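You operate a simulated robot arm through the tools that you are given. There is no shell and no other tool.

The job below is to be done with a simulated robot arm. You get a single attempt, and the scene is never put back.

TASK
Wind the black spool's wire onto the cream spool under the guard.
Fine: switch off, open the guard, put the wound spool in the long grey tray; leave the speed dial alone. Where these are worked on the way, their far stop is far enough and under half their travel is too little: clear guard.

Only the result counts: the job must be done as asked and must still hold three seconds after the hand-in. Knocking over, shifting, dropping, spilling or breaking anything else fails it.

THE ROBOT
A 7-joint arm with a three-finger gripper, fixed in place. Base frame: the origin is on the floor under the middle of its stand, x ahead of it, y to its left, z up. Readings come in mm, rad, newtons and seconds.
It reaches about 977 mm from its shoulder. Its first joint turns from -2.897 to 2.897 rad. Payload 2.69 kg.
The tool frame sits at the grasp point between the pads (the TCP): z along the fingers, y along the line on which they close. The tips reach 29 mm beyond it. The gripper opens to 120 mm; its body begins 78 mm behind the TCP.
Orientation is told as [roll, pitch, yaw] about the base's x, y, z axes, in that order, counted from this pose: with the fingers straight down and closing along the base's y, the tool's x points along the base's -x, its y along +y and its z along -z.

THE INTERFACE
- The arm moves only by the tool move_arm. Its argument "motion" is a list of rows, each a list of 7 numbers: the turn, a rotation vector about the tool's x, y, z in units of 5 degrees (1.0 is 5 degrees), then the shift along the tool's x, y, z in units of 20 mm (1.0 is 20 mm), then the finger opening in mm, from 0 to 120. In form: [[wx, wy, wz, dx, dy, dz, jaw], ...]. A call has 1 to 20 rows; each row shifts and turns the commanded pose from where the row before left it, along the tool's axes as they then stand. A call with a number of a shift or a turn outside -1 to 1 is refused whole. Each row takes 0.2 s and may step no farther than 50 mm and 0.15 rad from the row before; otherwise, or with a gripper value out of range, the whole call is refused. Where a pose cannot be reached the arm comes as near as it can. A force on the tool above 40 N (or 10 N above the force at the start of the call, whichever is more), or a blocked arm, ends the call early, and 0.2 s more pass. The fingers move at their own pace (about 136.2 mm/s each) and stop on an object; they squeeze with about 43 N. The grip force told is the motor's: it shows also when the fingers shut on nothing. Time passes only in rows, and 0.2 s behind the last, so rows that do not move let the fingers close. The reply holds the time, the measured pose of the TCP, the force on the tool along the base axes, the opening and the grip force, in the units named above and with some noise, with the torque about the TCP (base axes, N m) and any sound that the robot's microphone picked up.
- Cameras (640 x 400 px; columns grow to the right, rows downward): "scene" is fixed at [219.9, -649.3, 1618.5]; the picture's right is [0.40, -0.92, 0.00], its down [-0.78, -0.34, -0.52] and it looks along [0.48, 0.21, -0.85] (base axes); focal length 327 px, centre (320, 200). "wrist" rides on the gripper at [63, 0, -104] in the tool frame; the picture's right is [0.00, 1.00, 0.00], its down [-0.83, 0.00, -0.56] and it looks along [-0.56, 0.00, 0.83] (tool axes); focal length 275 px, centre (320, 200). There is no depth. A picture from a camera that has moved, and an enlarged one, comes with that camera's place and axes in the base frame and with its lens.
- capture(camera): a new picture of that camera. It takes no simulated time.
- raise_lower(by): moves the trunk up (or, below 0, down) by that many mm; the arm rides with it, the base frame stays. It gives what a move gives, with no picture.
- zoom(camera, box): a new picture of the part [left, top, right, bottom] of that camera's present view, enlarged. It takes no simulated time.
- job_done(): hands the job in; it is judged then, once.

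Places have to be worked out from the pictures, the camera data and where the tool is seen. Open the gripper and draw the arm clear of the work before you hand the job in, unless the task says otherwise.

The tools are called after "Call:" by a JSON object that holds its "op" and its "data". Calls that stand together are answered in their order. move_arm: Moves the arm, as the interface text tells. Its arguments: {"type":"object","properties":{"motion":{"type":"array","items":{"type":"array","items":{"type":"number"}}}},"required":["motion"]} The other tools are called the same way: raise_lower (by) moves the trunk up or down; capture (camera) takes a picture; zoom (camera, box) takes an enlarged picture of a part of a camera's view; job_done () hands the job in.

At the start:

```text
time_s: 0.0
ee_pos: [476.2, -294.2, 1206.0]
tool_rot: [0.0, 0.0, 0.0]
wrist_force: [-0.3, -0.8, 0.2]
wrist_torque: [-0.04, 0.02, -0.01]
finger_gap: 120.1
finger_force: 0.2
trunk travel left (down, up): [-425.0, 161.0]
```

scene: 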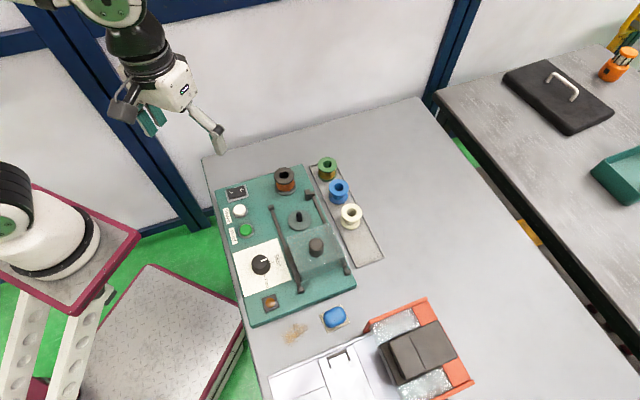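
wrist: 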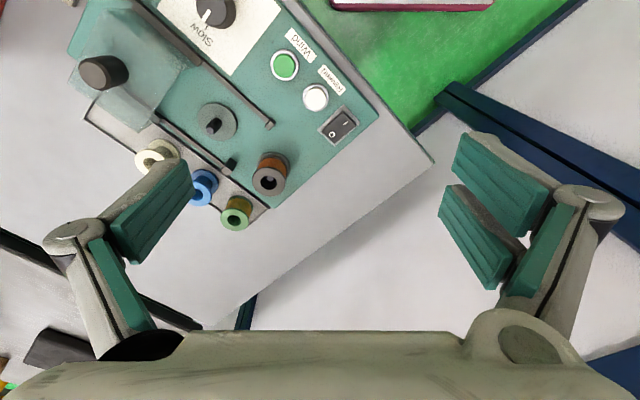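

I start by looking closely at the machine with both cameras, to read labels and locate parts.

Call:
{"op": "zoom", "data": {"camera": "scene", "box": [200, 140, 400, 340]}}

Call:
{"op": "zoom", "data": {"camera": "wrist", "box": [60, 0, 380, 240]}}

Call:
{"op": "zoom", "data": {"camera": "scene", "box": [210, 150, 310, 250]}}

Call:
{"op": "zoom", "data": {"camera": "scene", "box": [260, 180, 400, 320]}}

```text
2.00 times, centred on (300, 240) of scene
camera zoom: at [219.9, -649.3, 1618.5], right [0.4, -0.92, 0.0], down [-0.78, -0.34, -0.52], along [0.48, 0.21, -0.85], focal length 654 px, centre (360, 120)
```

zoom: 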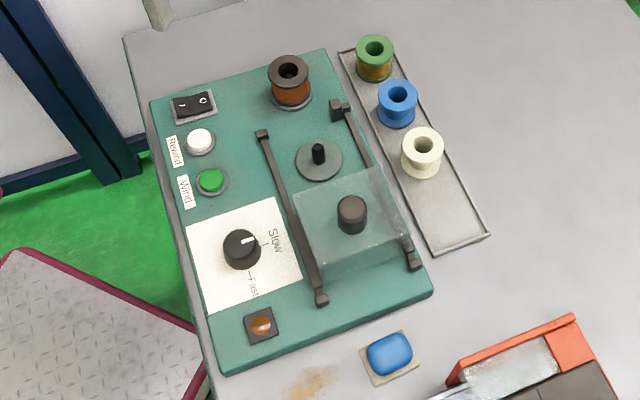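

```text
1.67 times, centred on (220, 120) of wrist
camera zoom: at [413.0, -294.8, 1309.4], right [0.0, 1.0, 0.0], down [0.83, 0.0, 0.56], along [0.56, 0.0, -0.83], focal length 459 px, centre (487, 333)
```

zoom: 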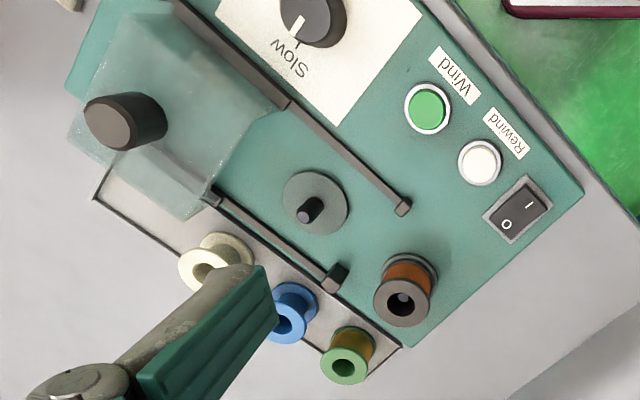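

```text
4.00 times, centred on (260, 200) of scene
camera zoom: at [219.9, -649.3, 1618.5], right [0.4, -0.92, 0.0], down [-0.78, -0.34, -0.52], along [0.48, 0.21, -0.85], focal length 1307 px, centre (560, 200)
```

zoom: 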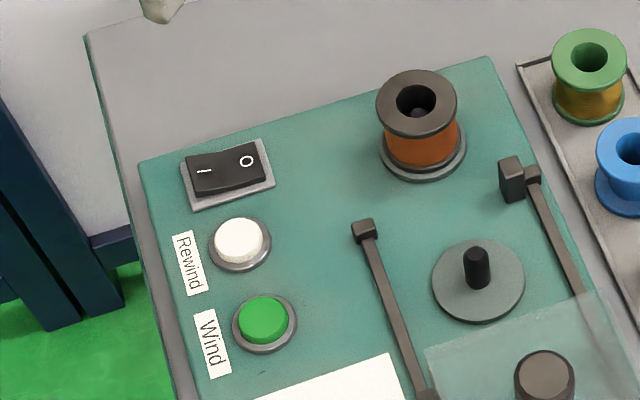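

```text
2.86 times, centred on (330, 250) of scene
camera zoom: at [219.9, -649.3, 1618.5], right [0.4, -0.92, 0.0], down [-0.78, -0.34, -0.52], along [0.48, 0.21, -0.85], focal length 934 px, centre (291, 57)
```

zoom: 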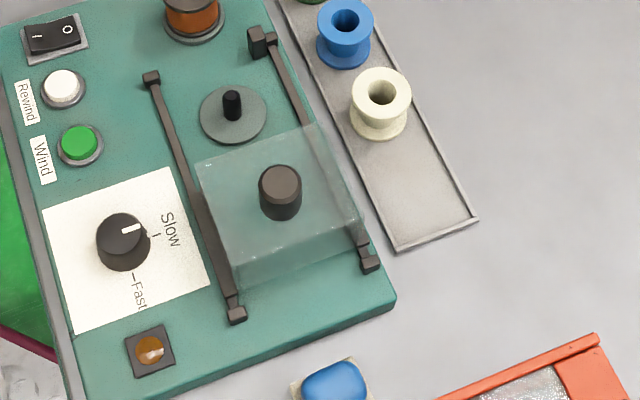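

The pictures show the machine turned about 45° in the table plane, with the empty take-up spindle near (549,-451), the guard knob near (468,-532) and the cream spool near (608,-563). I move the hand at its present height to look at the machine with the wrist camera.

Call:
{"op": "move_arm", "data": {"motion": [[0, 0, 0, 0.811, -0.978, 0, 120], [0, 0, 0, 0.811, -0.978, 0, 120], [0, 0, 0, 0.811, -0.978, 0, 120], [0, 0, 0, 0.811, -0.978, 0, 120], [0, 0, 0, 0.811, -0.978, 0, 120], [0, 0, 0, 0.811, -0.978, 0, 120], [0, 0, 0, 0.811, -0.978, 0, 120], [0, 0, 0, 0.811, -0.978, 0, 120], [0, 0, 0, 0.811, -0.978, 0, 120]]}}

Call:
{"op": "capture", "data": {"camera": "wrist"}}

Call:
{"op": "capture", "data": {"camera": "scene"}}

```text
time_s: 2.0
ee_pos: [331.1, -474.4, 1203.8]
tool_rot: [0.0, 0.001, 0.002]
wrist_force: [0.1, 0.3, -0.2]
wrist_torque: [-0.03, 0.02, 0.0]
finger_gap: 120.1
finger_force: 0.0
trunk travel left (down, up): [-425.0, 161.0]
```

```text
taken
camera wrist: at [267.1, -473.7, 1308.3], right [-0.01, 1.0, 0.0], down [0.83, 0.0, 0.56], along [0.56, 0.0, -0.83], focal length 275 px, centre (320, 200)
```

wrist: 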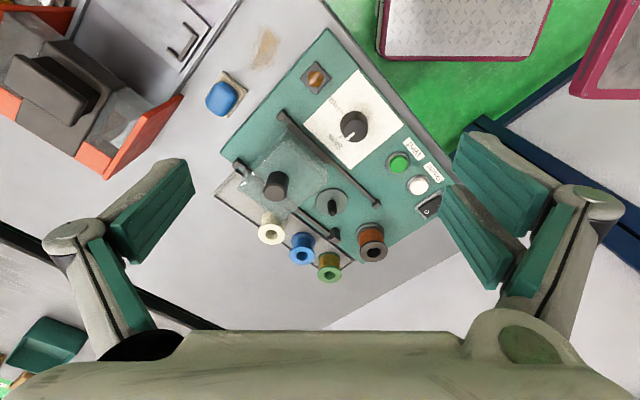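

```text
taken
```

scene: 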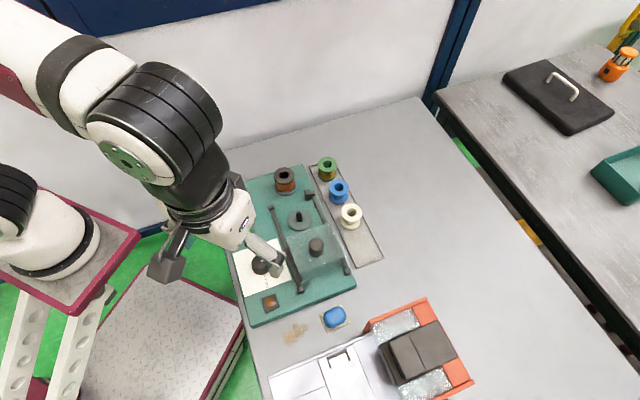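

The whole machine is now centred in the wrist view. I zoom in for precise pixel readings.

Call:
{"op": "zoom", "data": {"camera": "wrist", "box": [210, 90, 450, 290]}}

Call:
{"op": "zoom", "data": {"camera": "wrist", "box": [230, 140, 350, 260]}}

Call:
{"op": "zoom", "data": {"camera": "wrist", "box": [350, 140, 470, 260]}}

```text
2.00 times, centred on (330, 190) of wrist
camera zoom: at [267.1, -473.7, 1308.3], right [-0.01, 1.0, 0.0], down [0.83, 0.0, 0.56], along [0.56, 0.0, -0.83], focal length 551 px, centre (300, 220)
```

zoom: 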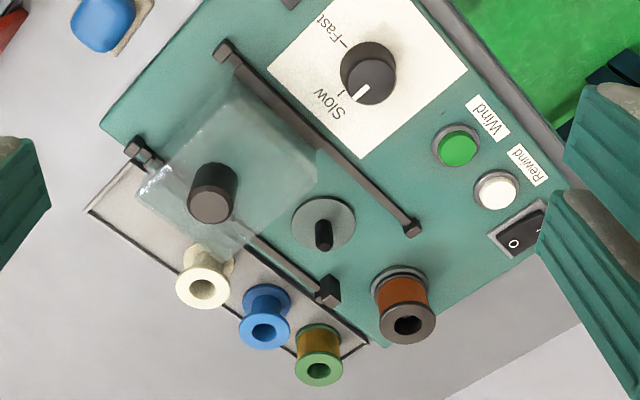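

```text
3.33 times, centred on (290, 200) of wrist
camera zoom: at [267.1, -473.7, 1308.3], right [-0.01, 1.0, 0.0], down [0.83, 0.0, 0.56], along [0.56, 0.0, -0.83], focal length 918 px, centre (420, 200)
```

zoom: 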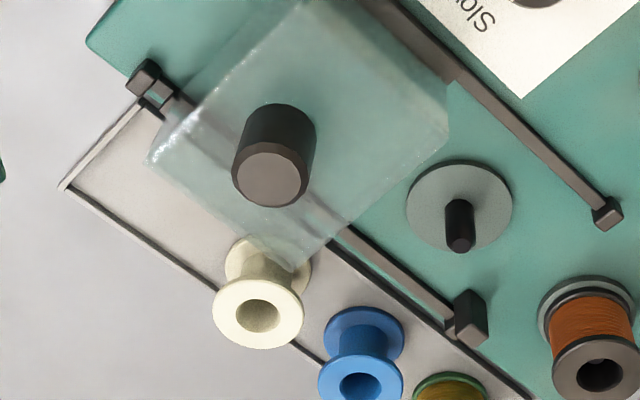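

```text
3.33 times, centred on (410, 200) of wrist
camera zoom: at [267.1, -473.7, 1308.3], right [-0.01, 1.0, 0.0], down [0.83, 0.0, 0.56], along [0.56, 0.0, -0.83], focal length 918 px, centre (20, 200)
```

zoom: 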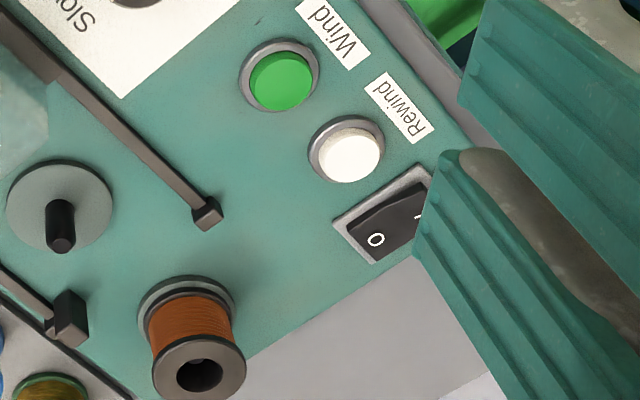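

From several views I put the spindle tip near (549,-452,930), knob top near (467,-533,994) and cream spool top near (608,-564,918). I turn the hand 45° to line up with the machine, part-close the fingers, and study the gripper shape.

Call:
{"op": "move_arm", "data": {"motion": [[0, 0, -1, 0, 0, 0, 80], [0, 0, -1, 0, 0, 0, 80], [0, 0, -1, 0, 0, 0, 80], [0, 0, -1, 0, 0, 0, 80], [0, 0, -1, 0, 0, 0, 80], [0, 0, -1, 0, 0, 0, 80], [0, 0, -1, 0, 0, 0, 80], [0, 0, -1, 0, 0, 0, 80], [0, 0, -0.95, 0, 0, 0, 80]]}}

Call:
{"op": "capture", "data": {"camera": "wrist"}}

Call:
{"op": "zoom", "data": {"camera": "scene", "box": [80, 50, 400, 300]}}

```text
time_s: 4.0
ee_pos: [330.7, -470.1, 1204.7]
tool_rot: [-0.001, 0.0, 0.783]
wrist_force: [-0.7, -0.1, -0.1]
wrist_torque: [0.0, 0.02, -0.01]
finger_gap: 80.1
finger_force: 0.2
trunk travel left (down, up): [-425.0, 161.0]
```

```text
taken
camera wrist: at [286.2, -515.3, 1309.3], right [-0.71, 0.71, 0.0], down [0.59, 0.59, 0.56], along [0.39, 0.39, -0.83], focal length 275 px, centre (320, 200)
```

wrist: 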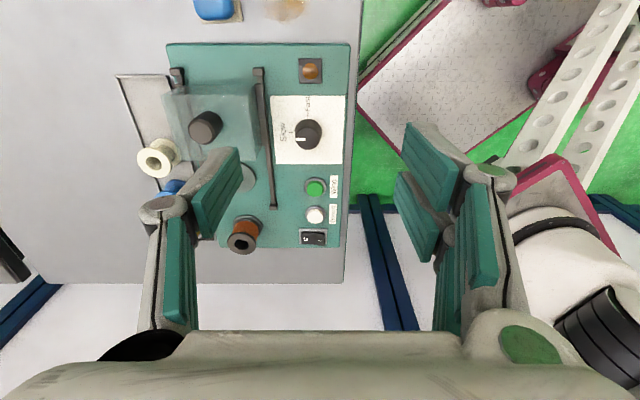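

```text
1.60 times, centred on (240, 175) of scene
camera zoom: at [219.9, -649.3, 1618.5], right [0.4, -0.92, 0.0], down [-0.78, -0.34, -0.52], along [0.48, 0.21, -0.85], focal length 523 px, centre (448, 240)
```

zoom: 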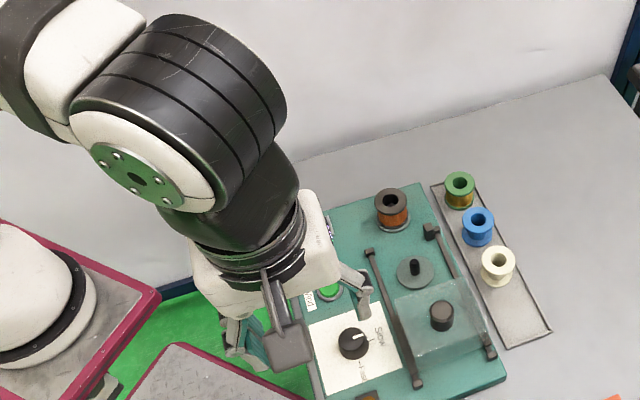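

The hand is aligned with the machine now (yaw 0.783). I zoom on the fingers to learn where their tips and widths lie.

Call:
{"op": "zoom", "data": {"camera": "wrist", "box": [130, 100, 530, 350]}}

Call:
{"op": "zoom", "data": {"camera": "wrist", "box": [100, 30, 360, 260]}}

Call:
{"op": "zoom", "data": {"camera": "wrist", "box": [270, 160, 360, 260]}}

```text
1.60 times, centred on (330, 225) of wrist
camera zoom: at [286.2, -515.3, 1309.3], right [-0.71, 0.71, 0.0], down [0.59, 0.59, 0.56], along [0.39, 0.39, -0.83], focal length 440 px, centre (304, 160)
```

zoom: 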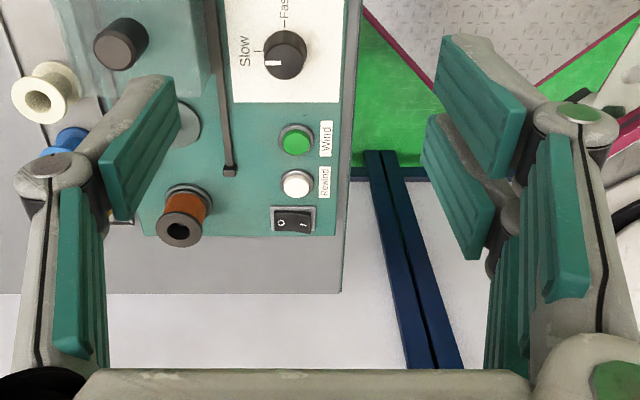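

```text
1.74 times, centred on (230, 145) of wrist
camera zoom: at [286.2, -515.3, 1309.3], right [-0.71, 0.71, 0.0], down [0.59, 0.59, 0.56], along [0.39, 0.39, -0.83], focal length 479 px, centre (476, 296)
```

zoom: 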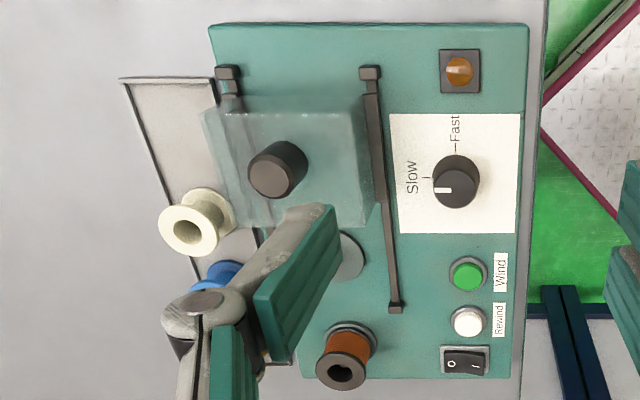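

```text
4.00 times, centred on (315, 210) of wrist
camera zoom: at [286.2, -515.3, 1309.3], right [-0.71, 0.71, 0.0], down [0.59, 0.59, 0.56], along [0.39, 0.39, -0.83], focal length 1101 px, centre (340, 160)
```

zoom: 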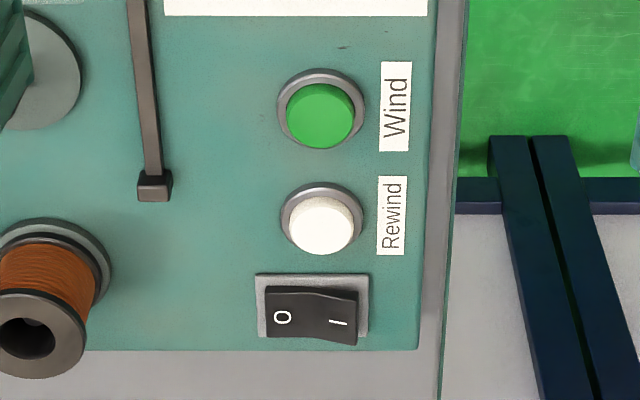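

The rocker looks O-side down (off); cream spool is in the tray's row with clear room across the tray. I move the hand above the cream spool to look at it more closely before going down.

Call:
{"op": "move_arm", "data": {"motion": [[0, 0, 0, -0.464, -0.936, 0, 80], [0, 0, 0, -0.464, -0.936, 0, 80], [0, 0, 0, -0.464, -0.936, 0, 80], [0, 0, 0, -0.464, -0.936, 0, 80], [0, 0, 0, -0.464, -0.936, 0, 80], [0, 0, 0, -0.464, -0.936, 0, 80], [0, 0, 0, -0.464, -0.936, 0, 80], [0, 0, 0, -0.464, -0.936, 0, 80], [0, 0, 0, -0.464, -0.936, 0, 80], [0, 0, 0, -0.464, -0.936, 0, 80], [0, 0, 0, -0.464, -0.936, 0, 80], [0, 0, 0, -0.464, -0.936, 0, 80], [0, 0, 0, -0.464, -0.936, 0, 80], [0, 0, 0, -0.464, -0.936, 0, 80], [0, 0, 0, 0, 0, 1, 80], [0, 0, 0, 0, 0, 1, 80], [0, 0, 0, 0, 0, 1, 80], [0, 0, 0, 0, 0, 1, 80], [0, 0, 0, 0, 0, 1, 80]]}}

Call:
{"op": "capture", "data": {"camera": "wrist"}}

Call:
{"op": "zoom", "data": {"camera": "scene", "box": [240, 100, 440, 300]}}

```text
time_s: 8.0
ee_pos: [606.4, -564.2, 1104.1]
tool_rot: [0.001, 0.0, 0.781]
wrist_force: [-0.2, -0.2, 0.0]
wrist_torque: [-0.03, -0.04, -0.03]
finger_gap: 79.8
finger_force: 0.1
trunk travel left (down, up): [-425.0, 161.0]
```

```text
taken
camera wrist: at [561.4, -609.0, 1209.3], right [-0.71, 0.71, 0.0], down [0.59, 0.59, 0.56], along [0.39, 0.39, -0.83], focal length 275 px, centre (320, 200)
```

wrist: 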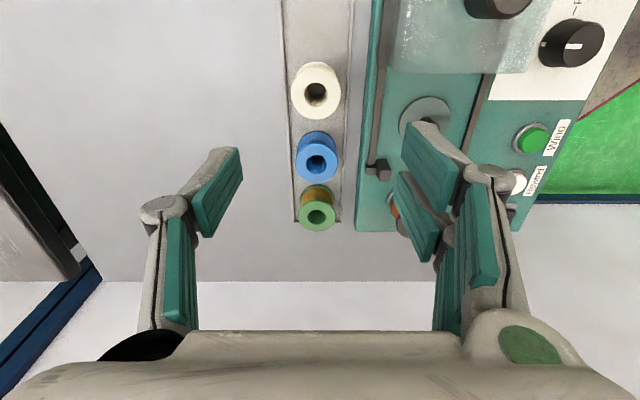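

```text
2.00 times, centred on (340, 200) of scene
camera zoom: at [219.9, -649.3, 1618.5], right [0.4, -0.92, 0.0], down [-0.78, -0.34, -0.52], along [0.48, 0.21, -0.85], focal length 654 px, centre (280, 200)
```

zoom: 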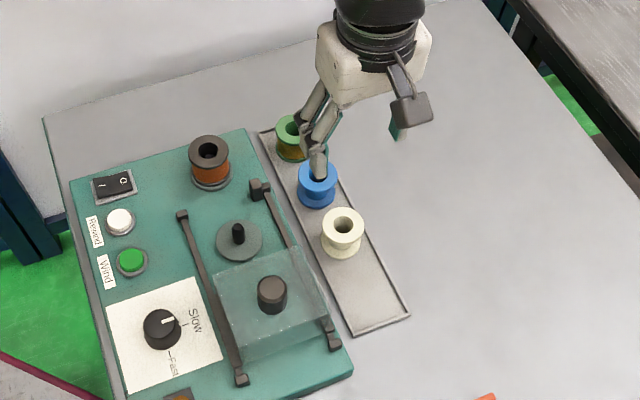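

I zoom on the spools in the wrist view to measure their centre, hole and the tray rim.

Call:
{"op": "zoom", "data": {"camera": "wrist", "box": [270, 40, 370, 140]}}

Call:
{"op": "zoom", "data": {"camera": "wrist", "box": [360, 40, 500, 220]}}

```text
4.00 times, centred on (320, 90) of wrist
camera zoom: at [561.4, -609.0, 1209.3], right [-0.71, 0.71, 0.0], down [0.59, 0.59, 0.56], along [0.39, 0.39, -0.83], focal length 1101 px, centre (320, 640)
```

zoom: 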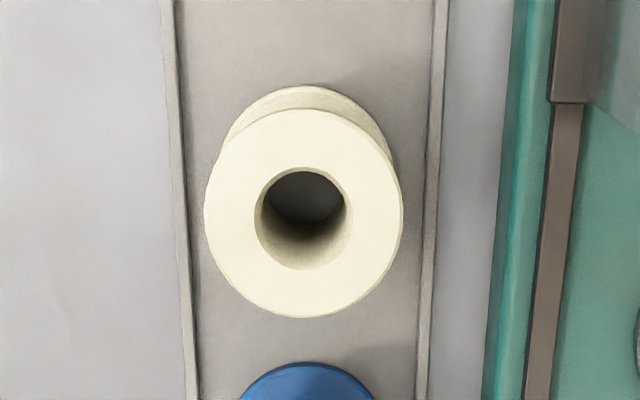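

```text
2.22 times, centred on (430, 130) of wrist
camera zoom: at [561.4, -609.0, 1209.3], right [-0.71, 0.71, 0.0], down [0.59, 0.59, 0.56], along [0.39, 0.39, -0.83], focal length 612 px, centre (76, 356)
```

zoom: 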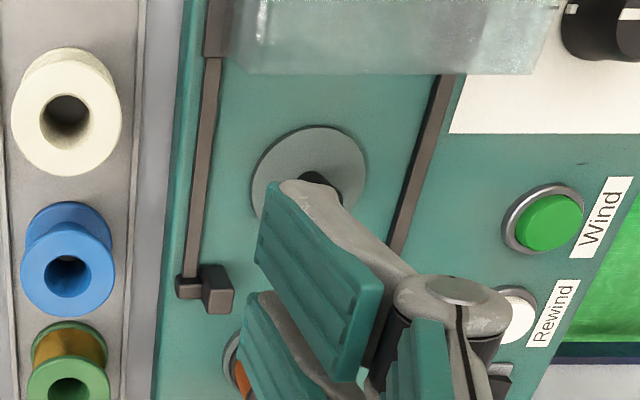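

The cream spool's flange measures about 50 mm, the bore about 25 mm; its centre is about 4 mm off the tool axis in x and y, top near z=915. I correct that, narrow the jaw to 66 mm, and go down part of the way to check.

Call:
{"op": "move_arm", "data": {"motion": [[0, 0, 0, -0.2, -0.215, 0, 66], [0, 0, 0, 0, 0, 0.95, 66], [0, 0, 0, 0, 0, 0.95, 66], [0, 0, 0, 0, 0, 0.95, 66], [0, 0, 0, 0, 0, 0.95, 66], [0, 0, 0, 0, 0, 0.95, 66], [0, 0, 0, 0, 0, 0.95, 66], [0, 0, 0, 0, 0, 0, 66]]}}

Call:
{"op": "capture", "data": {"camera": "wrist"}}

Call:
{"op": "zoom", "data": {"camera": "scene", "box": [260, 120, 420, 280]}}

```text
time_s: 9.8
ee_pos: [611.3, -564.4, 991.7]
tool_rot: [0.0, -0.001, 0.78]
wrist_force: [0.6, 0.2, -0.6]
wrist_torque: [0.0, -0.01, 0.01]
finger_gap: 66.1
finger_force: 0.1
trunk travel left (down, up): [-425.0, 161.0]
```

```text
taken
camera wrist: at [567.1, -609.4, 1095.7], right [-0.71, 0.71, 0.0], down [0.59, 0.59, 0.56], along [0.39, 0.39, -0.83], focal length 275 px, centre (320, 200)
```

wrist: 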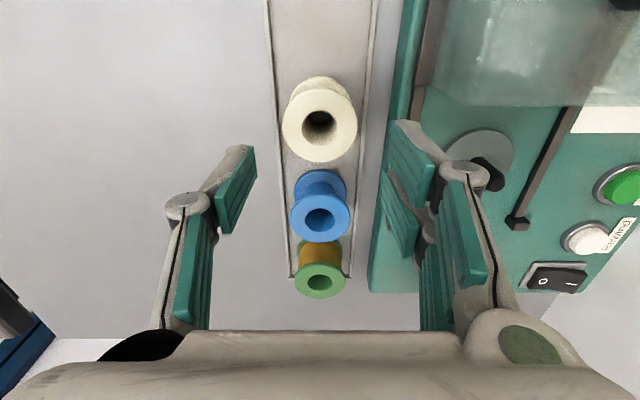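

```text
2.50 times, centred on (340, 200) of scene
camera zoom: at [219.9, -649.3, 1618.5], right [0.4, -0.92, 0.0], down [-0.78, -0.34, -0.52], along [0.48, 0.21, -0.85], focal length 817 px, centre (270, 200)
```

zoom: 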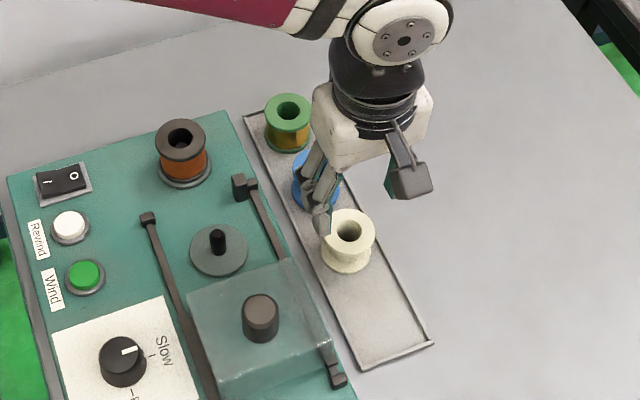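

I zoom on the cream spool here to refine its centre and height.

Call:
{"op": "zoom", "data": {"camera": "wrist", "box": [260, 60, 380, 180]}}

Call:
{"op": "zoom", "data": {"camera": "wrist", "box": [360, 80, 560, 280]}}

```text
3.33 times, centred on (320, 120) of wrist
camera zoom: at [567.1, -609.4, 1095.7], right [-0.71, 0.71, 0.0], down [0.59, 0.59, 0.56], along [0.39, 0.39, -0.83], focal length 918 px, centre (320, 467)
```

zoom: 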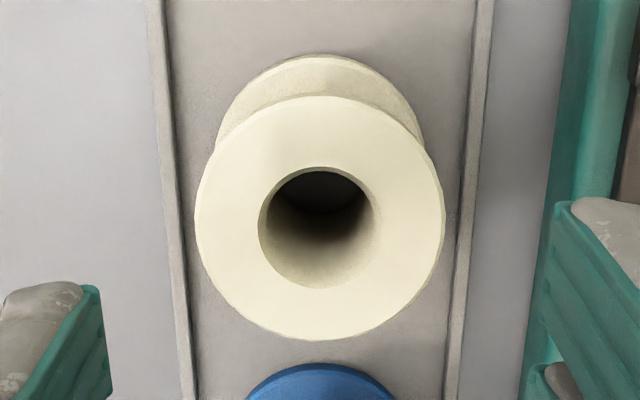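

```text
2.00 times, centred on (460, 180) of wrist
camera zoom: at [567.1, -609.4, 1095.7], right [-0.71, 0.71, 0.0], down [0.59, 0.59, 0.56], along [0.39, 0.39, -0.83], focal length 551 px, centre (40, 240)
```

zoom: 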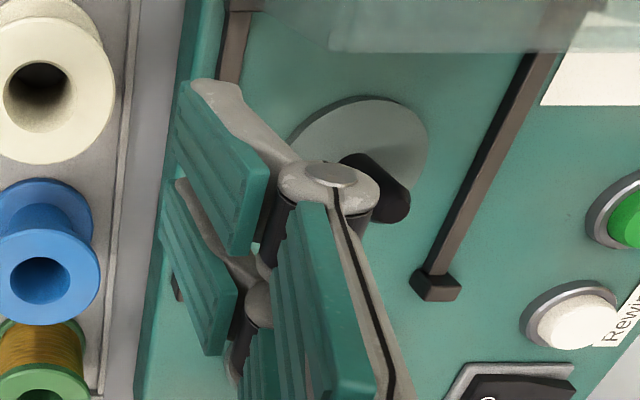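

The spool is centred under the tool (within 1 mm), top near z=914. I descend 75 mm so the tips stay above the tray rim, then check before closing.

Call:
{"op": "move_arm", "data": {"motion": [[0, 0, 0, 0, 0, 0.94, 66], [0, 0, 0, 0, 0, 0.94, 66], [0, 0, 0, 0, 0, 0.94, 66], [0, 0, 0, 0, 0, 0.94, 66], [0, 0, 0, 0, 0, 0, 66]]}}

Call:
{"op": "capture", "data": {"camera": "wrist"}}

Call:
{"op": "zoom", "data": {"camera": "scene", "box": [280, 140, 400, 260]}}

```text
time_s: 11.0
ee_pos: [612.4, -563.8, 916.6]
tool_rot: [-0.001, 0.0, 0.781]
wrist_force: [-0.3, -1.0, 0.0]
wrist_torque: [0.02, -0.01, 0.0]
finger_gap: 66.0
finger_force: 0.1
trunk travel left (down, up): [-425.0, 161.0]
```

```text
taken
camera wrist: at [568.0, -608.7, 1021.1], right [-0.71, 0.71, 0.0], down [0.59, 0.59, 0.56], along [0.39, 0.39, -0.83], focal length 275 px, centre (320, 200)
```

wrist: 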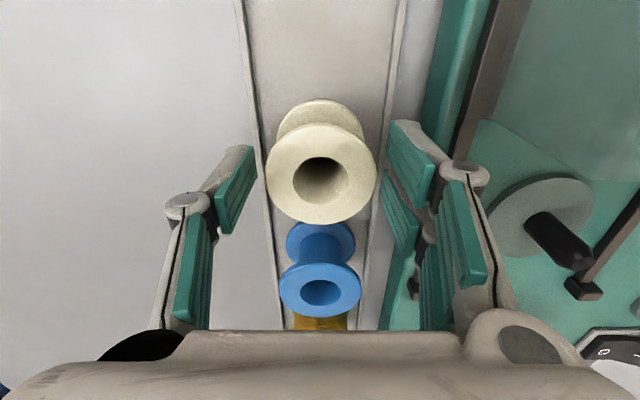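

```text
3.33 times, centred on (340, 200) of scene
camera zoom: at [219.9, -649.3, 1618.5], right [0.4, -0.92, 0.0], down [-0.78, -0.34, -0.52], along [0.48, 0.21, -0.85], focal length 1089 px, centre (253, 200)
```

zoom: 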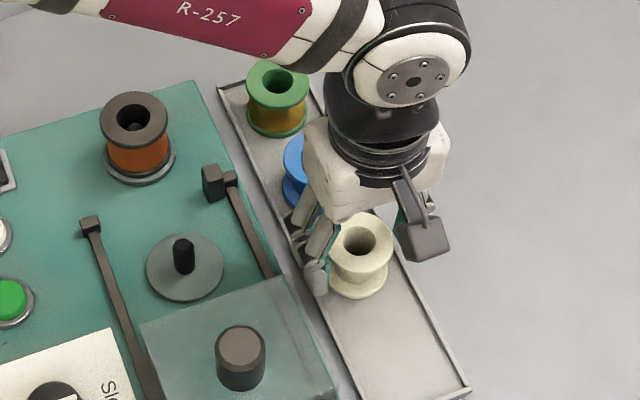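

The spool's top is about 3 mm below the TCP and centred between the pads. I close the fingers on it and wait.

Call:
{"op": "move_arm", "data": {"motion": [[0, 0, 0, 0, 0, 0, 40], [0, 0, 0, 0, 0, 0, 40], [0, 0, 0, 0, 0, 0, 40]]}}

Call:
{"op": "capture", "data": {"camera": "wrist"}}

```text
time_s: 11.8
ee_pos: [613.6, -563.9, 916.4]
tool_rot: [0.001, -0.001, 0.779]
wrist_force: [0.6, 0.0, 0.5]
wrist_torque: [0.0, -0.02, -0.01]
finger_gap: 50.0
finger_force: 43.4
trunk travel left (down, up): [-425.0, 161.0]
```

```text
taken
camera wrist: at [568.0, -608.8, 1021.3], right [-0.71, 0.71, 0.0], down [0.59, 0.59, 0.56], along [0.39, 0.39, -0.83], focal length 275 px, centre (320, 200)
```

wrist: 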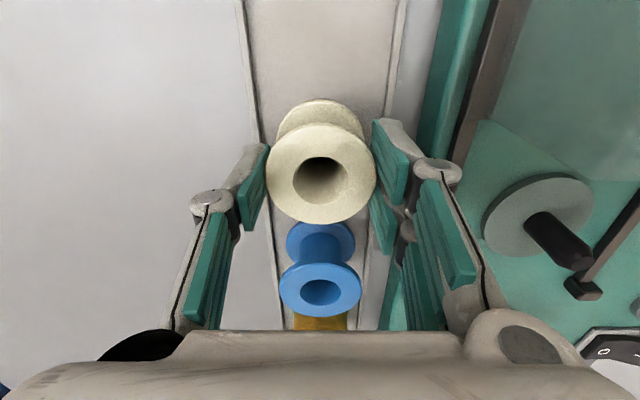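

Grip is firm at 50.0 mm. I lift straight up 85 mm and check the hold.

Call:
{"op": "move_arm", "data": {"motion": [[0, 0, 0, 0, 0, -0.5, 40], [0, 0, 0, 0, 0, -0.75, 40], [0, 0, 0, 0, 0, -1, 40], [0, 0, 0, 0, 0, -1, 40], [0, 0, 0, 0, 0, -1, 40], [0, 0, 0, 0, 0, 0, 40]]}}

Call:
{"op": "capture", "data": {"camera": "wrist"}}

Call:
{"op": "zoom", "data": {"camera": "scene", "box": [240, 120, 400, 280]}}

```text
time_s: 13.2
ee_pos: [611.3, -563.8, 1000.8]
tool_rot: [-0.001, 0.001, 0.782]
wrist_force: [-0.5, -0.2, -0.3]
wrist_torque: [0.01, 0.03, -0.02]
finger_gap: 49.9
finger_force: 43.4
trunk travel left (down, up): [-425.0, 161.0]
```

```text
taken
camera wrist: at [567.1, -609.0, 1105.6], right [-0.71, 0.71, 0.0], down [0.59, 0.59, 0.56], along [0.39, 0.39, -0.83], focal length 275 px, centre (320, 200)
```

wrist: 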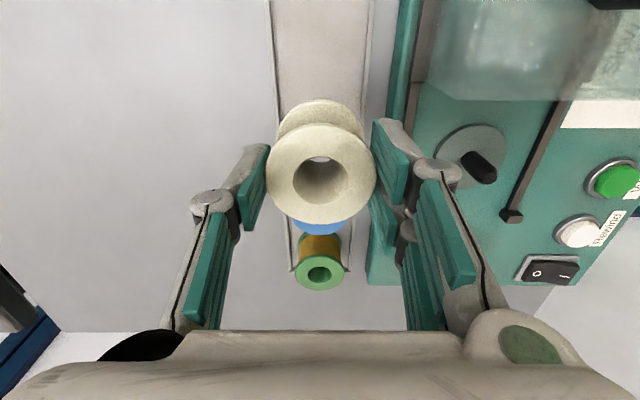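

```text
2.50 times, centred on (320, 200) of scene
camera zoom: at [219.9, -649.3, 1618.5], right [0.4, -0.92, 0.0], down [-0.78, -0.34, -0.52], along [0.48, 0.21, -0.85], focal length 817 px, centre (320, 200)
```

zoom: 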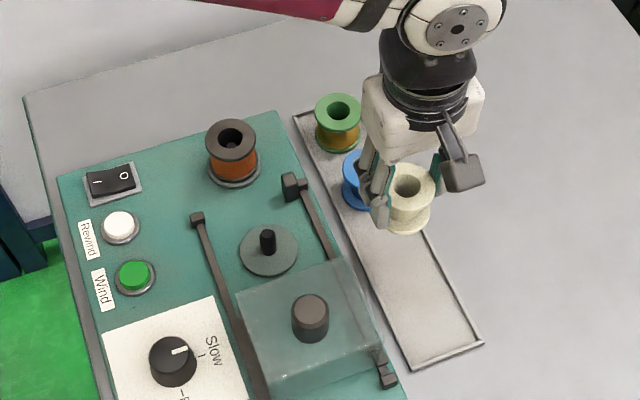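

The spool is held and lifted. I measure the spindle from this pose as well, before moving across.

Call:
{"op": "zoom", "data": {"camera": "wrist", "box": [400, 90, 560, 230]}}

Call:
{"op": "zoom", "data": {"camera": "scene", "box": [270, 190, 330, 250]}}

```text
2.86 times, centred on (480, 160) of wrist
camera zoom: at [567.1, -609.0, 1105.6], right [-0.71, 0.71, 0.0], down [0.59, 0.59, 0.56], along [0.39, 0.39, -0.83], focal length 786 px, centre (-137, 314)
```

zoom: 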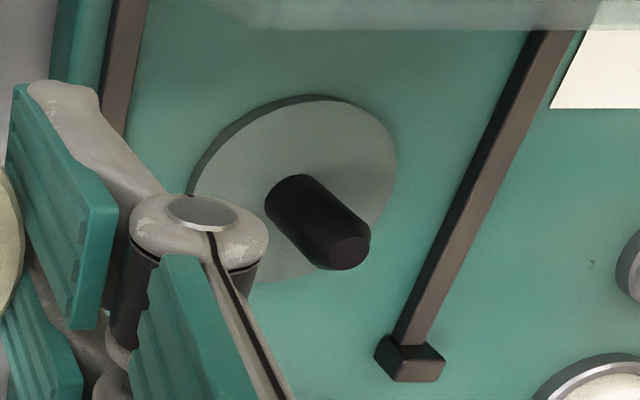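

```text
6.67 times, centred on (300, 220) of scene
camera zoom: at [219.9, -649.3, 1618.5], right [0.4, -0.92, 0.0], down [-0.78, -0.34, -0.52], along [0.48, 0.21, -0.85], focal length 2178 px, centre (453, 67)
```

zoom: 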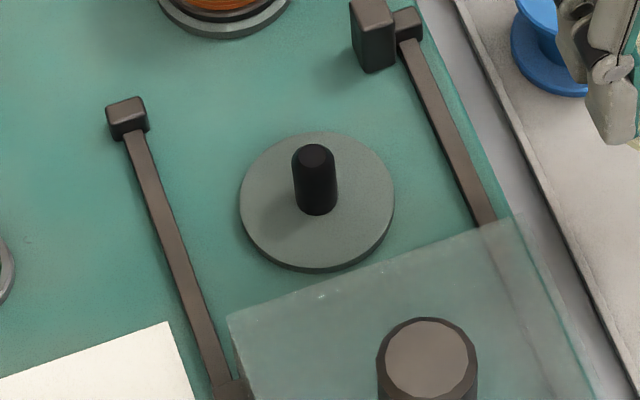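

Spindle tip lies near (550.5,-451,930), disc top near z=898. I check where the spool's hole sits in the hand.

Call:
{"op": "zoom", "data": {"camera": "wrist", "box": [250, 90, 390, 240]}}

```text
2.67 times, centred on (320, 165) of wrist
camera zoom: at [567.1, -609.0, 1105.6], right [-0.71, 0.71, 0.0], down [0.59, 0.59, 0.56], along [0.39, 0.39, -0.83], focal length 734 px, centre (320, 293)
```

zoom: 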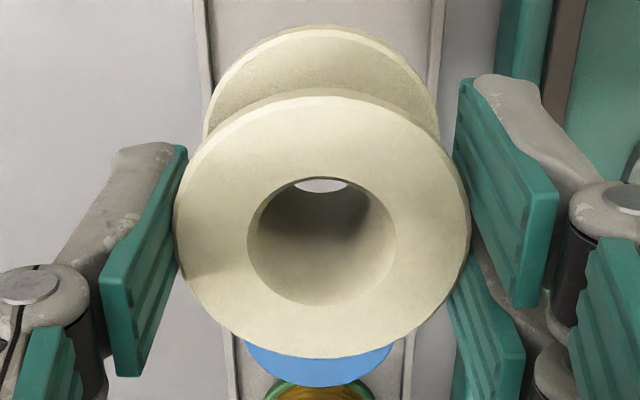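

The hole sits about 1.5 mm toward the camera side of the tool axis. I move across at this height to bring the spool over the spindle.

Call:
{"op": "move_arm", "data": {"motion": [[0, 0, 0, -0.264, 0.884, 0, 40], [0, 0, 0, -0.264, 0.884, 0, 40], [0, 0, 0, -0.264, 0.884, 0, 40], [0, 0, 0, -0.264, 0.884, 0, 40], [0, 0, 0, -0.264, 0.884, 0, 40], [0, 0, 0, -0.264, 0.884, 0, 40], [0, 0, 0, -0.264, 0.884, 0, 40], [0, 0, 0, 0, 0, 0, 40]]}}

Call:
{"op": "capture", "data": {"camera": "wrist"}}

Call:
{"op": "zoom", "data": {"camera": "wrist", "box": [250, 90, 390, 240]}}

Call:
{"op": "zoom", "data": {"camera": "scene", "box": [240, 140, 380, 280]}}

```text
time_s: 15.0
ee_pos: [549.9, -449.8, 1000.5]
tool_rot: [-0.001, 0.001, 0.781]
wrist_force: [0.3, 0.9, -0.8]
wrist_torque: [0.0, -0.01, -0.01]
finger_gap: 50.2
finger_force: 42.6
trunk travel left (down, up): [-425.0, 161.0]
```

```text
taken
camera wrist: at [505.6, -494.3, 1105.3], right [-0.71, 0.71, 0.0], down [0.59, 0.59, 0.56], along [0.39, 0.39, -0.83], focal length 275 px, centre (320, 200)
```

wrist: 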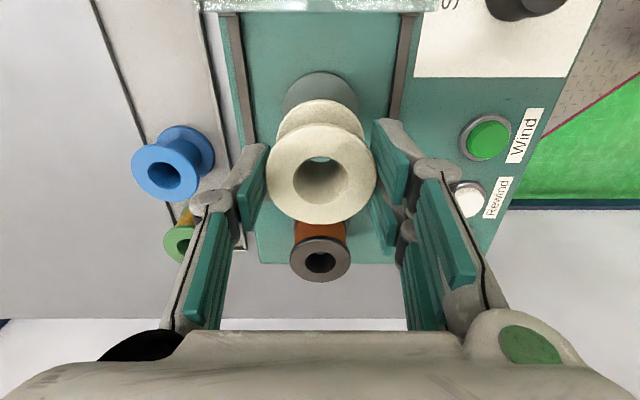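

```text
2.67 times, centred on (320, 165) of wrist
camera zoom: at [505.6, -494.3, 1105.3], right [-0.71, 0.71, 0.0], down [0.59, 0.59, 0.56], along [0.39, 0.39, -0.83], focal length 734 px, centre (320, 293)
```

zoom: 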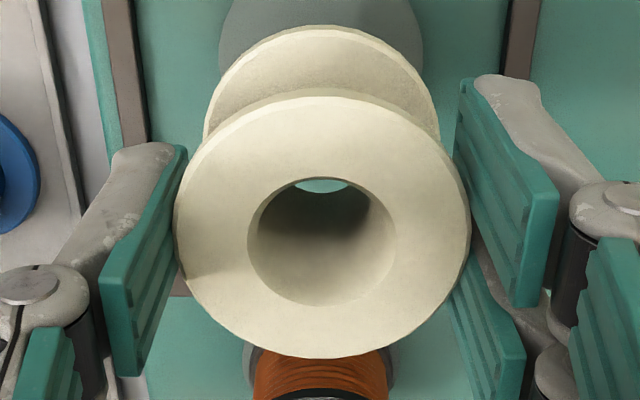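

```text
2.86 times, centred on (310, 210) of scene
camera zoom: at [219.9, -649.3, 1618.5], right [0.4, -0.92, 0.0], down [-0.78, -0.34, -0.52], along [0.48, 0.21, -0.85], focal length 934 px, centre (349, 171)
```

zoom: 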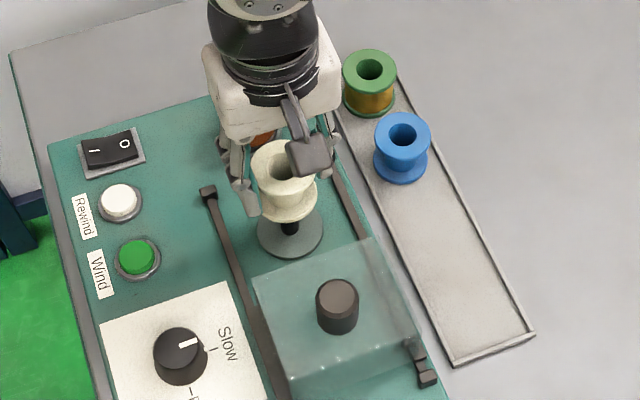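

The disc and spool are aligned laterally and within about 1 mm lengthwise. I lower 45 mm gently, so the spindle enters the bore, and read forces.

Call:
{"op": "move_arm", "data": {"motion": [[0, 0, 0, 0, 0, 0.5, 40], [0, 0, 0, 0, 0, 0.5, 40], [0, 0, 0, 0, 0, 0.5, 40], [0, 0, 0, 0, 0, 0.4, 40], [0, 0, 0, 0, 0, 0.4, 40], [0, 0, 0, 0, 0, 0, 40]]}}

Call:
{"op": "zoom", "data": {"camera": "wrist", "box": [250, 60, 390, 240]}}

Call:
{"op": "zoom", "data": {"camera": "scene", "box": [260, 160, 360, 260]}}

```text
time_s: 16.4
ee_pos: [553.1, -450.0, 953.7]
tool_rot: [0.0, 0.001, 0.779]
wrist_force: [-1.4, -1.2, 0.0]
wrist_torque: [-0.04, 0.09, -0.02]
finger_gap: 50.2
finger_force: 42.7
trunk travel left (down, up): [-425.0, 161.0]
```

```text
2.22 times, centred on (320, 150) of wrist
camera zoom: at [507.7, -494.4, 1058.8], right [-0.71, 0.71, 0.0], down [0.59, 0.59, 0.56], along [0.39, 0.39, -0.83], focal length 612 px, centre (320, 311)
```

zoom: 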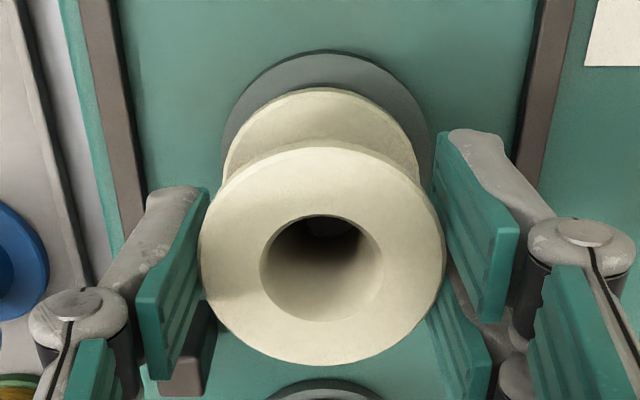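

```text
4.00 times, centred on (310, 210) of scene
camera zoom: at [219.9, -649.3, 1618.5], right [0.4, -0.92, 0.0], down [-0.78, -0.34, -0.52], along [0.48, 0.21, -0.85], focal length 1307 px, centre (360, 160)
```

zoom: 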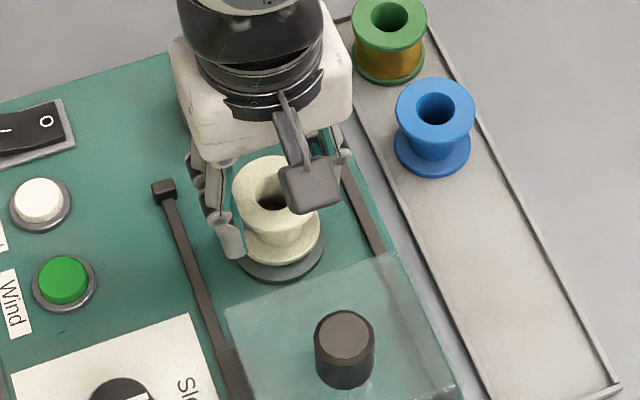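

The spindle is inside the bore with almost no side force. I lower the rest in small steps, watching for the vertical contact.

Call:
{"op": "move_arm", "data": {"motion": [[0, 0, 0, 0, 0, 0.2, 40], [0, 0, 0, 0, 0, 0.2, 40], [0, 0, 0, 0, 0, 0.2, 40], [0, 0, 0, 0, 0, 0, 40]]}}

Call:
{"op": "zoom", "data": {"camera": "wrist", "box": [250, 60, 390, 240]}}

```text
time_s: 17.4
ee_pos: [551.4, -449.3, 940.8]
tool_rot: [0.001, -0.001, 0.782]
wrist_force: [-0.2, -0.9, 6.2]
wrist_torque: [-0.03, 0.03, -0.01]
finger_gap: 50.4
finger_force: 43.1
trunk travel left (down, up): [-425.0, 161.0]
```

```text
2.22 times, centred on (320, 150) of wrist
camera zoom: at [508.1, -495.4, 1045.7], right [-0.71, 0.71, 0.0], down [0.59, 0.59, 0.56], along [0.39, 0.39, -0.83], focal length 612 px, centre (320, 311)
```

zoom: 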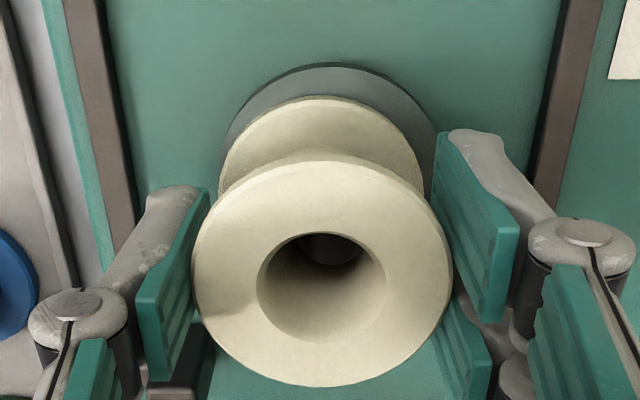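

A 6 N upward push shows the spool is seated on the disc, with the spindle visible in the bore. I open the fingers and look before rising.

Call:
{"op": "move_arm", "data": {"motion": [[0, 0, 0, 0, 0, 0, 54], [0, 0, 0, 0, 0, 0, 60], [0, 0, 0, 0, 0, 0, 68], [0, 0, 0, 0, 0, 0, 68]]}}

Call:
{"op": "capture", "data": {"camera": "wrist"}}

```text
time_s: 18.4
ee_pos: [552.9, -450.7, 943.4]
tool_rot: [0.0, 0.001, 0.78]
wrist_force: [-0.8, 0.3, 0.2]
wrist_torque: [-0.02, 0.01, -0.01]
finger_gap: 68.2
finger_force: 0.1
trunk travel left (down, up): [-425.0, 161.0]
```

```text
taken
camera wrist: at [508.1, -495.5, 1046.6], right [-0.71, 0.71, 0.0], down [0.59, 0.59, 0.56], along [0.39, 0.39, -0.83], focal length 275 px, centre (320, 200)
```

wrist: 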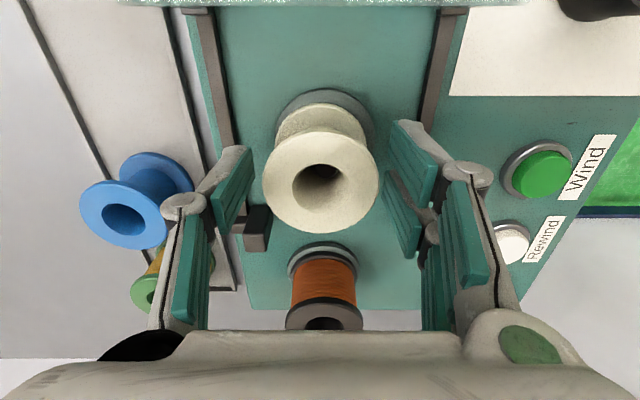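

The spool stands free on the disc. I rise 100 mm and check it from above and from the scene camera.

Call:
{"op": "move_arm", "data": {"motion": [[0, 0, 0, 0, 0, -0.5, 68], [0, 0, 0, 0, 0, -1, 68], [0, 0, 0, 0, 0, -1, 68], [0, 0, 0, 0, 0, -1, 68], [0, 0, 0, 0, 0, -1, 68], [0, 0, 0, 0, 0, -1, 68], [0, 0, 0, 0, 0, 0, 68]]}}

Call:
{"op": "capture", "data": {"camera": "wrist"}}

Call:
{"op": "zoom", "data": {"camera": "scene", "box": [240, 150, 380, 290]}}

Call:
{"op": "zoom", "data": {"camera": "wrist", "box": [260, 40, 380, 160]}}

```text
time_s: 20.0
ee_pos: [552.6, -452.0, 1052.9]
tool_rot: [0.001, 0.0, 0.782]
wrist_force: [-1.6, -0.6, 0.4]
wrist_torque: [0.03, 0.0, 0.02]
finger_gap: 68.2
finger_force: 0.1
trunk travel left (down, up): [-425.0, 161.0]
```

```text
taken
camera wrist: at [507.2, -496.6, 1156.6], right [-0.71, 0.71, 0.0], down [0.59, 0.59, 0.56], along [0.39, 0.39, -0.83], focal length 275 px, centre (320, 200)
```

wrist: 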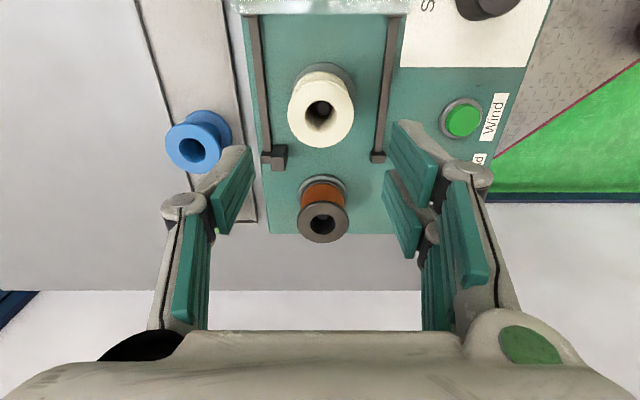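

```text
2.86 times, centred on (310, 220) of scene
camera zoom: at [219.9, -649.3, 1618.5], right [0.4, -0.92, 0.0], down [-0.78, -0.34, -0.52], along [0.48, 0.21, -0.85], focal length 934 px, centre (349, 143)
```

zoom: 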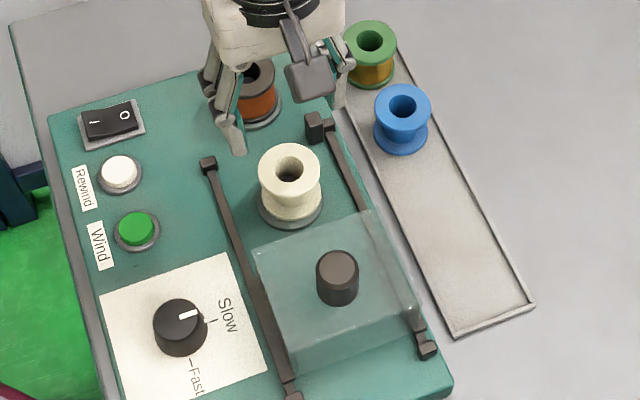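

```text
3.33 times, centred on (320, 100) of wrist
camera zoom: at [507.2, -496.6, 1156.6], right [-0.71, 0.71, 0.0], down [0.59, 0.59, 0.56], along [0.39, 0.39, -0.83], focal length 918 px, centre (320, 533)
```

zoom: 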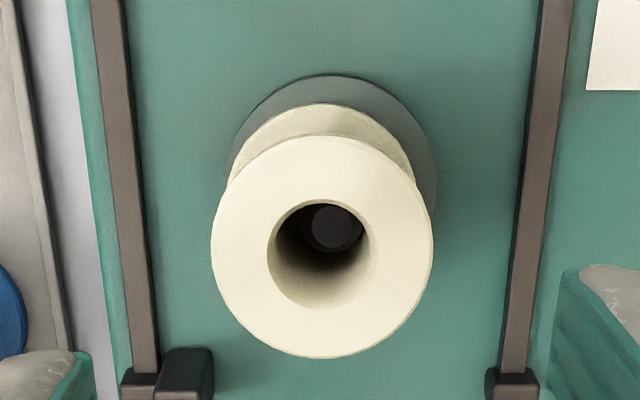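

The spool is on the spindle, but its top reads about z=950 and a gap to the disc seems to show below it. I zoom closer to check whether it is fully seated.

Call:
{"op": "zoom", "data": {"camera": "scene", "box": [280, 190, 330, 240]}}

Call:
{"op": "zoom", "data": {"camera": "scene", "box": [260, 160, 310, 210]}}

Call:
{"op": "zoom", "data": {"camera": "wrist", "box": [280, 60, 360, 150]}}

Call:
{"op": "zoom", "data": {"camera": "wrist", "box": [280, 160, 370, 250]}}

```text
8.00 times, centred on (305, 215) of scene
camera zoom: at [219.9, -649.3, 1618.5], right [0.4, -0.92, 0.0], down [-0.78, -0.34, -0.52], along [0.48, 0.21, -0.85], focal length 2614 px, centre (440, 80)
```

zoom: 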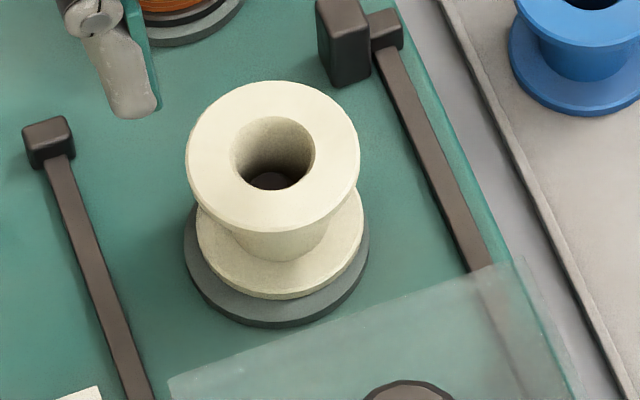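

```text
8.00 times, centred on (285, 185) of scene
camera zoom: at [219.9, -649.3, 1618.5], right [0.4, -0.92, 0.0], down [-0.78, -0.34, -0.52], along [0.48, 0.21, -0.85], focal length 2614 px, centre (600, 320)
```

zoom: 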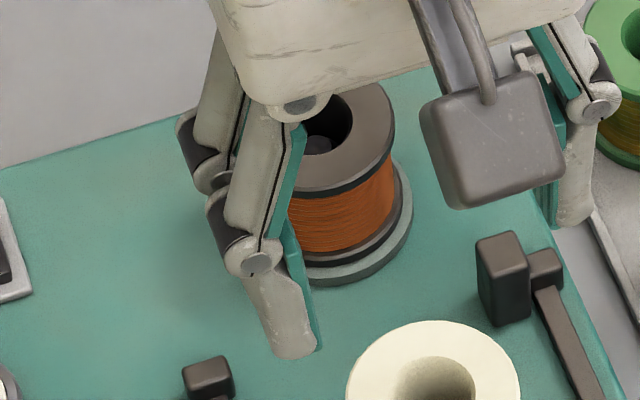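

```text
4.44 times, centred on (320, 105) of wrist
camera zoom: at [507.2, -496.6, 1156.6], right [-0.71, 0.71, 0.0], down [0.59, 0.59, 0.56], along [0.39, 0.39, -0.83], focal length 1224 px, centre (320, 622)
```

zoom: 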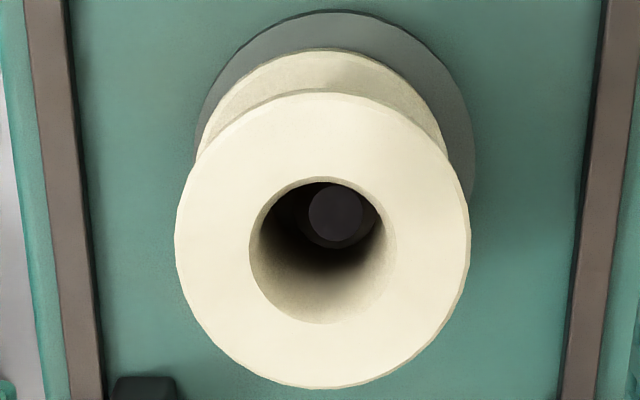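

```text
4.44 times, centred on (325, 205) of wrist
camera zoom: at [507.2, -496.6, 1156.6], right [-0.71, 0.71, 0.0], down [0.59, 0.59, 0.56], along [0.39, 0.39, -0.83], focal length 1224 px, centre (298, 178)
```

zoom: 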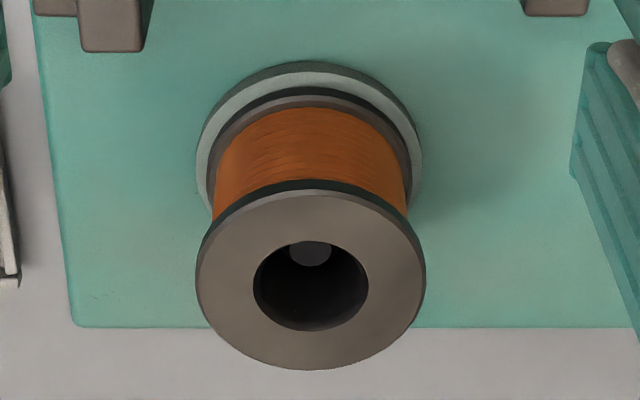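

Both spools sit at the same height, so the cream one is seated, but it stands about 4 mm off the spindle axis (bore play). I go back down, grip it, shift it about 3 mm back and 2.6 mm sideways to centre it, and release.

Call:
{"op": "move_arm", "data": {"motion": [[0, 0, 0, -0.2, 0, 1, 68], [0, 0, 0, 0, 0, 1, 68], [0, 0, 0, 0, 0, 1, 68], [0, 0, 0, 0, 0, 1, 68], [0, 0, 0, 0, 0, 0.8, 68], [0, 0, 0, 0, 0, 0.7, 68], [0, 0, 0, 0, 0, 0, 40], [0, 0, 0, 0, 0, 0, 40], [0, 0, 0, 0, 0, 0, 40]]}}

Call:
{"op": "zoom", "data": {"camera": "wrist", "box": [250, 60, 390, 240]}}

```text
time_s: 22.0
ee_pos: [555.2, -447.2, 942.7]
tool_rot: [0.0, 0.0, 0.78]
wrist_force: [0.9, -0.1, 0.1]
wrist_torque: [0.04, -0.01, 0.01]
finger_gap: 50.5
finger_force: 42.7
trunk travel left (down, up): [-425.0, 161.0]
```

```text
2.22 times, centred on (320, 150) of wrist
camera zoom: at [510.2, -492.4, 1047.3], right [-0.71, 0.71, 0.0], down [0.59, 0.59, 0.56], along [0.39, 0.39, -0.83], focal length 612 px, centre (320, 311)
```

zoom: 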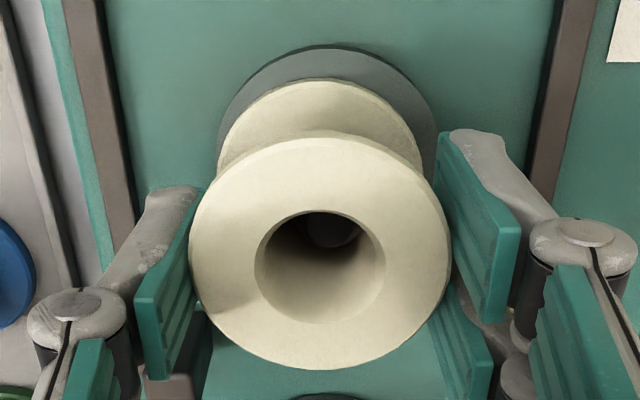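

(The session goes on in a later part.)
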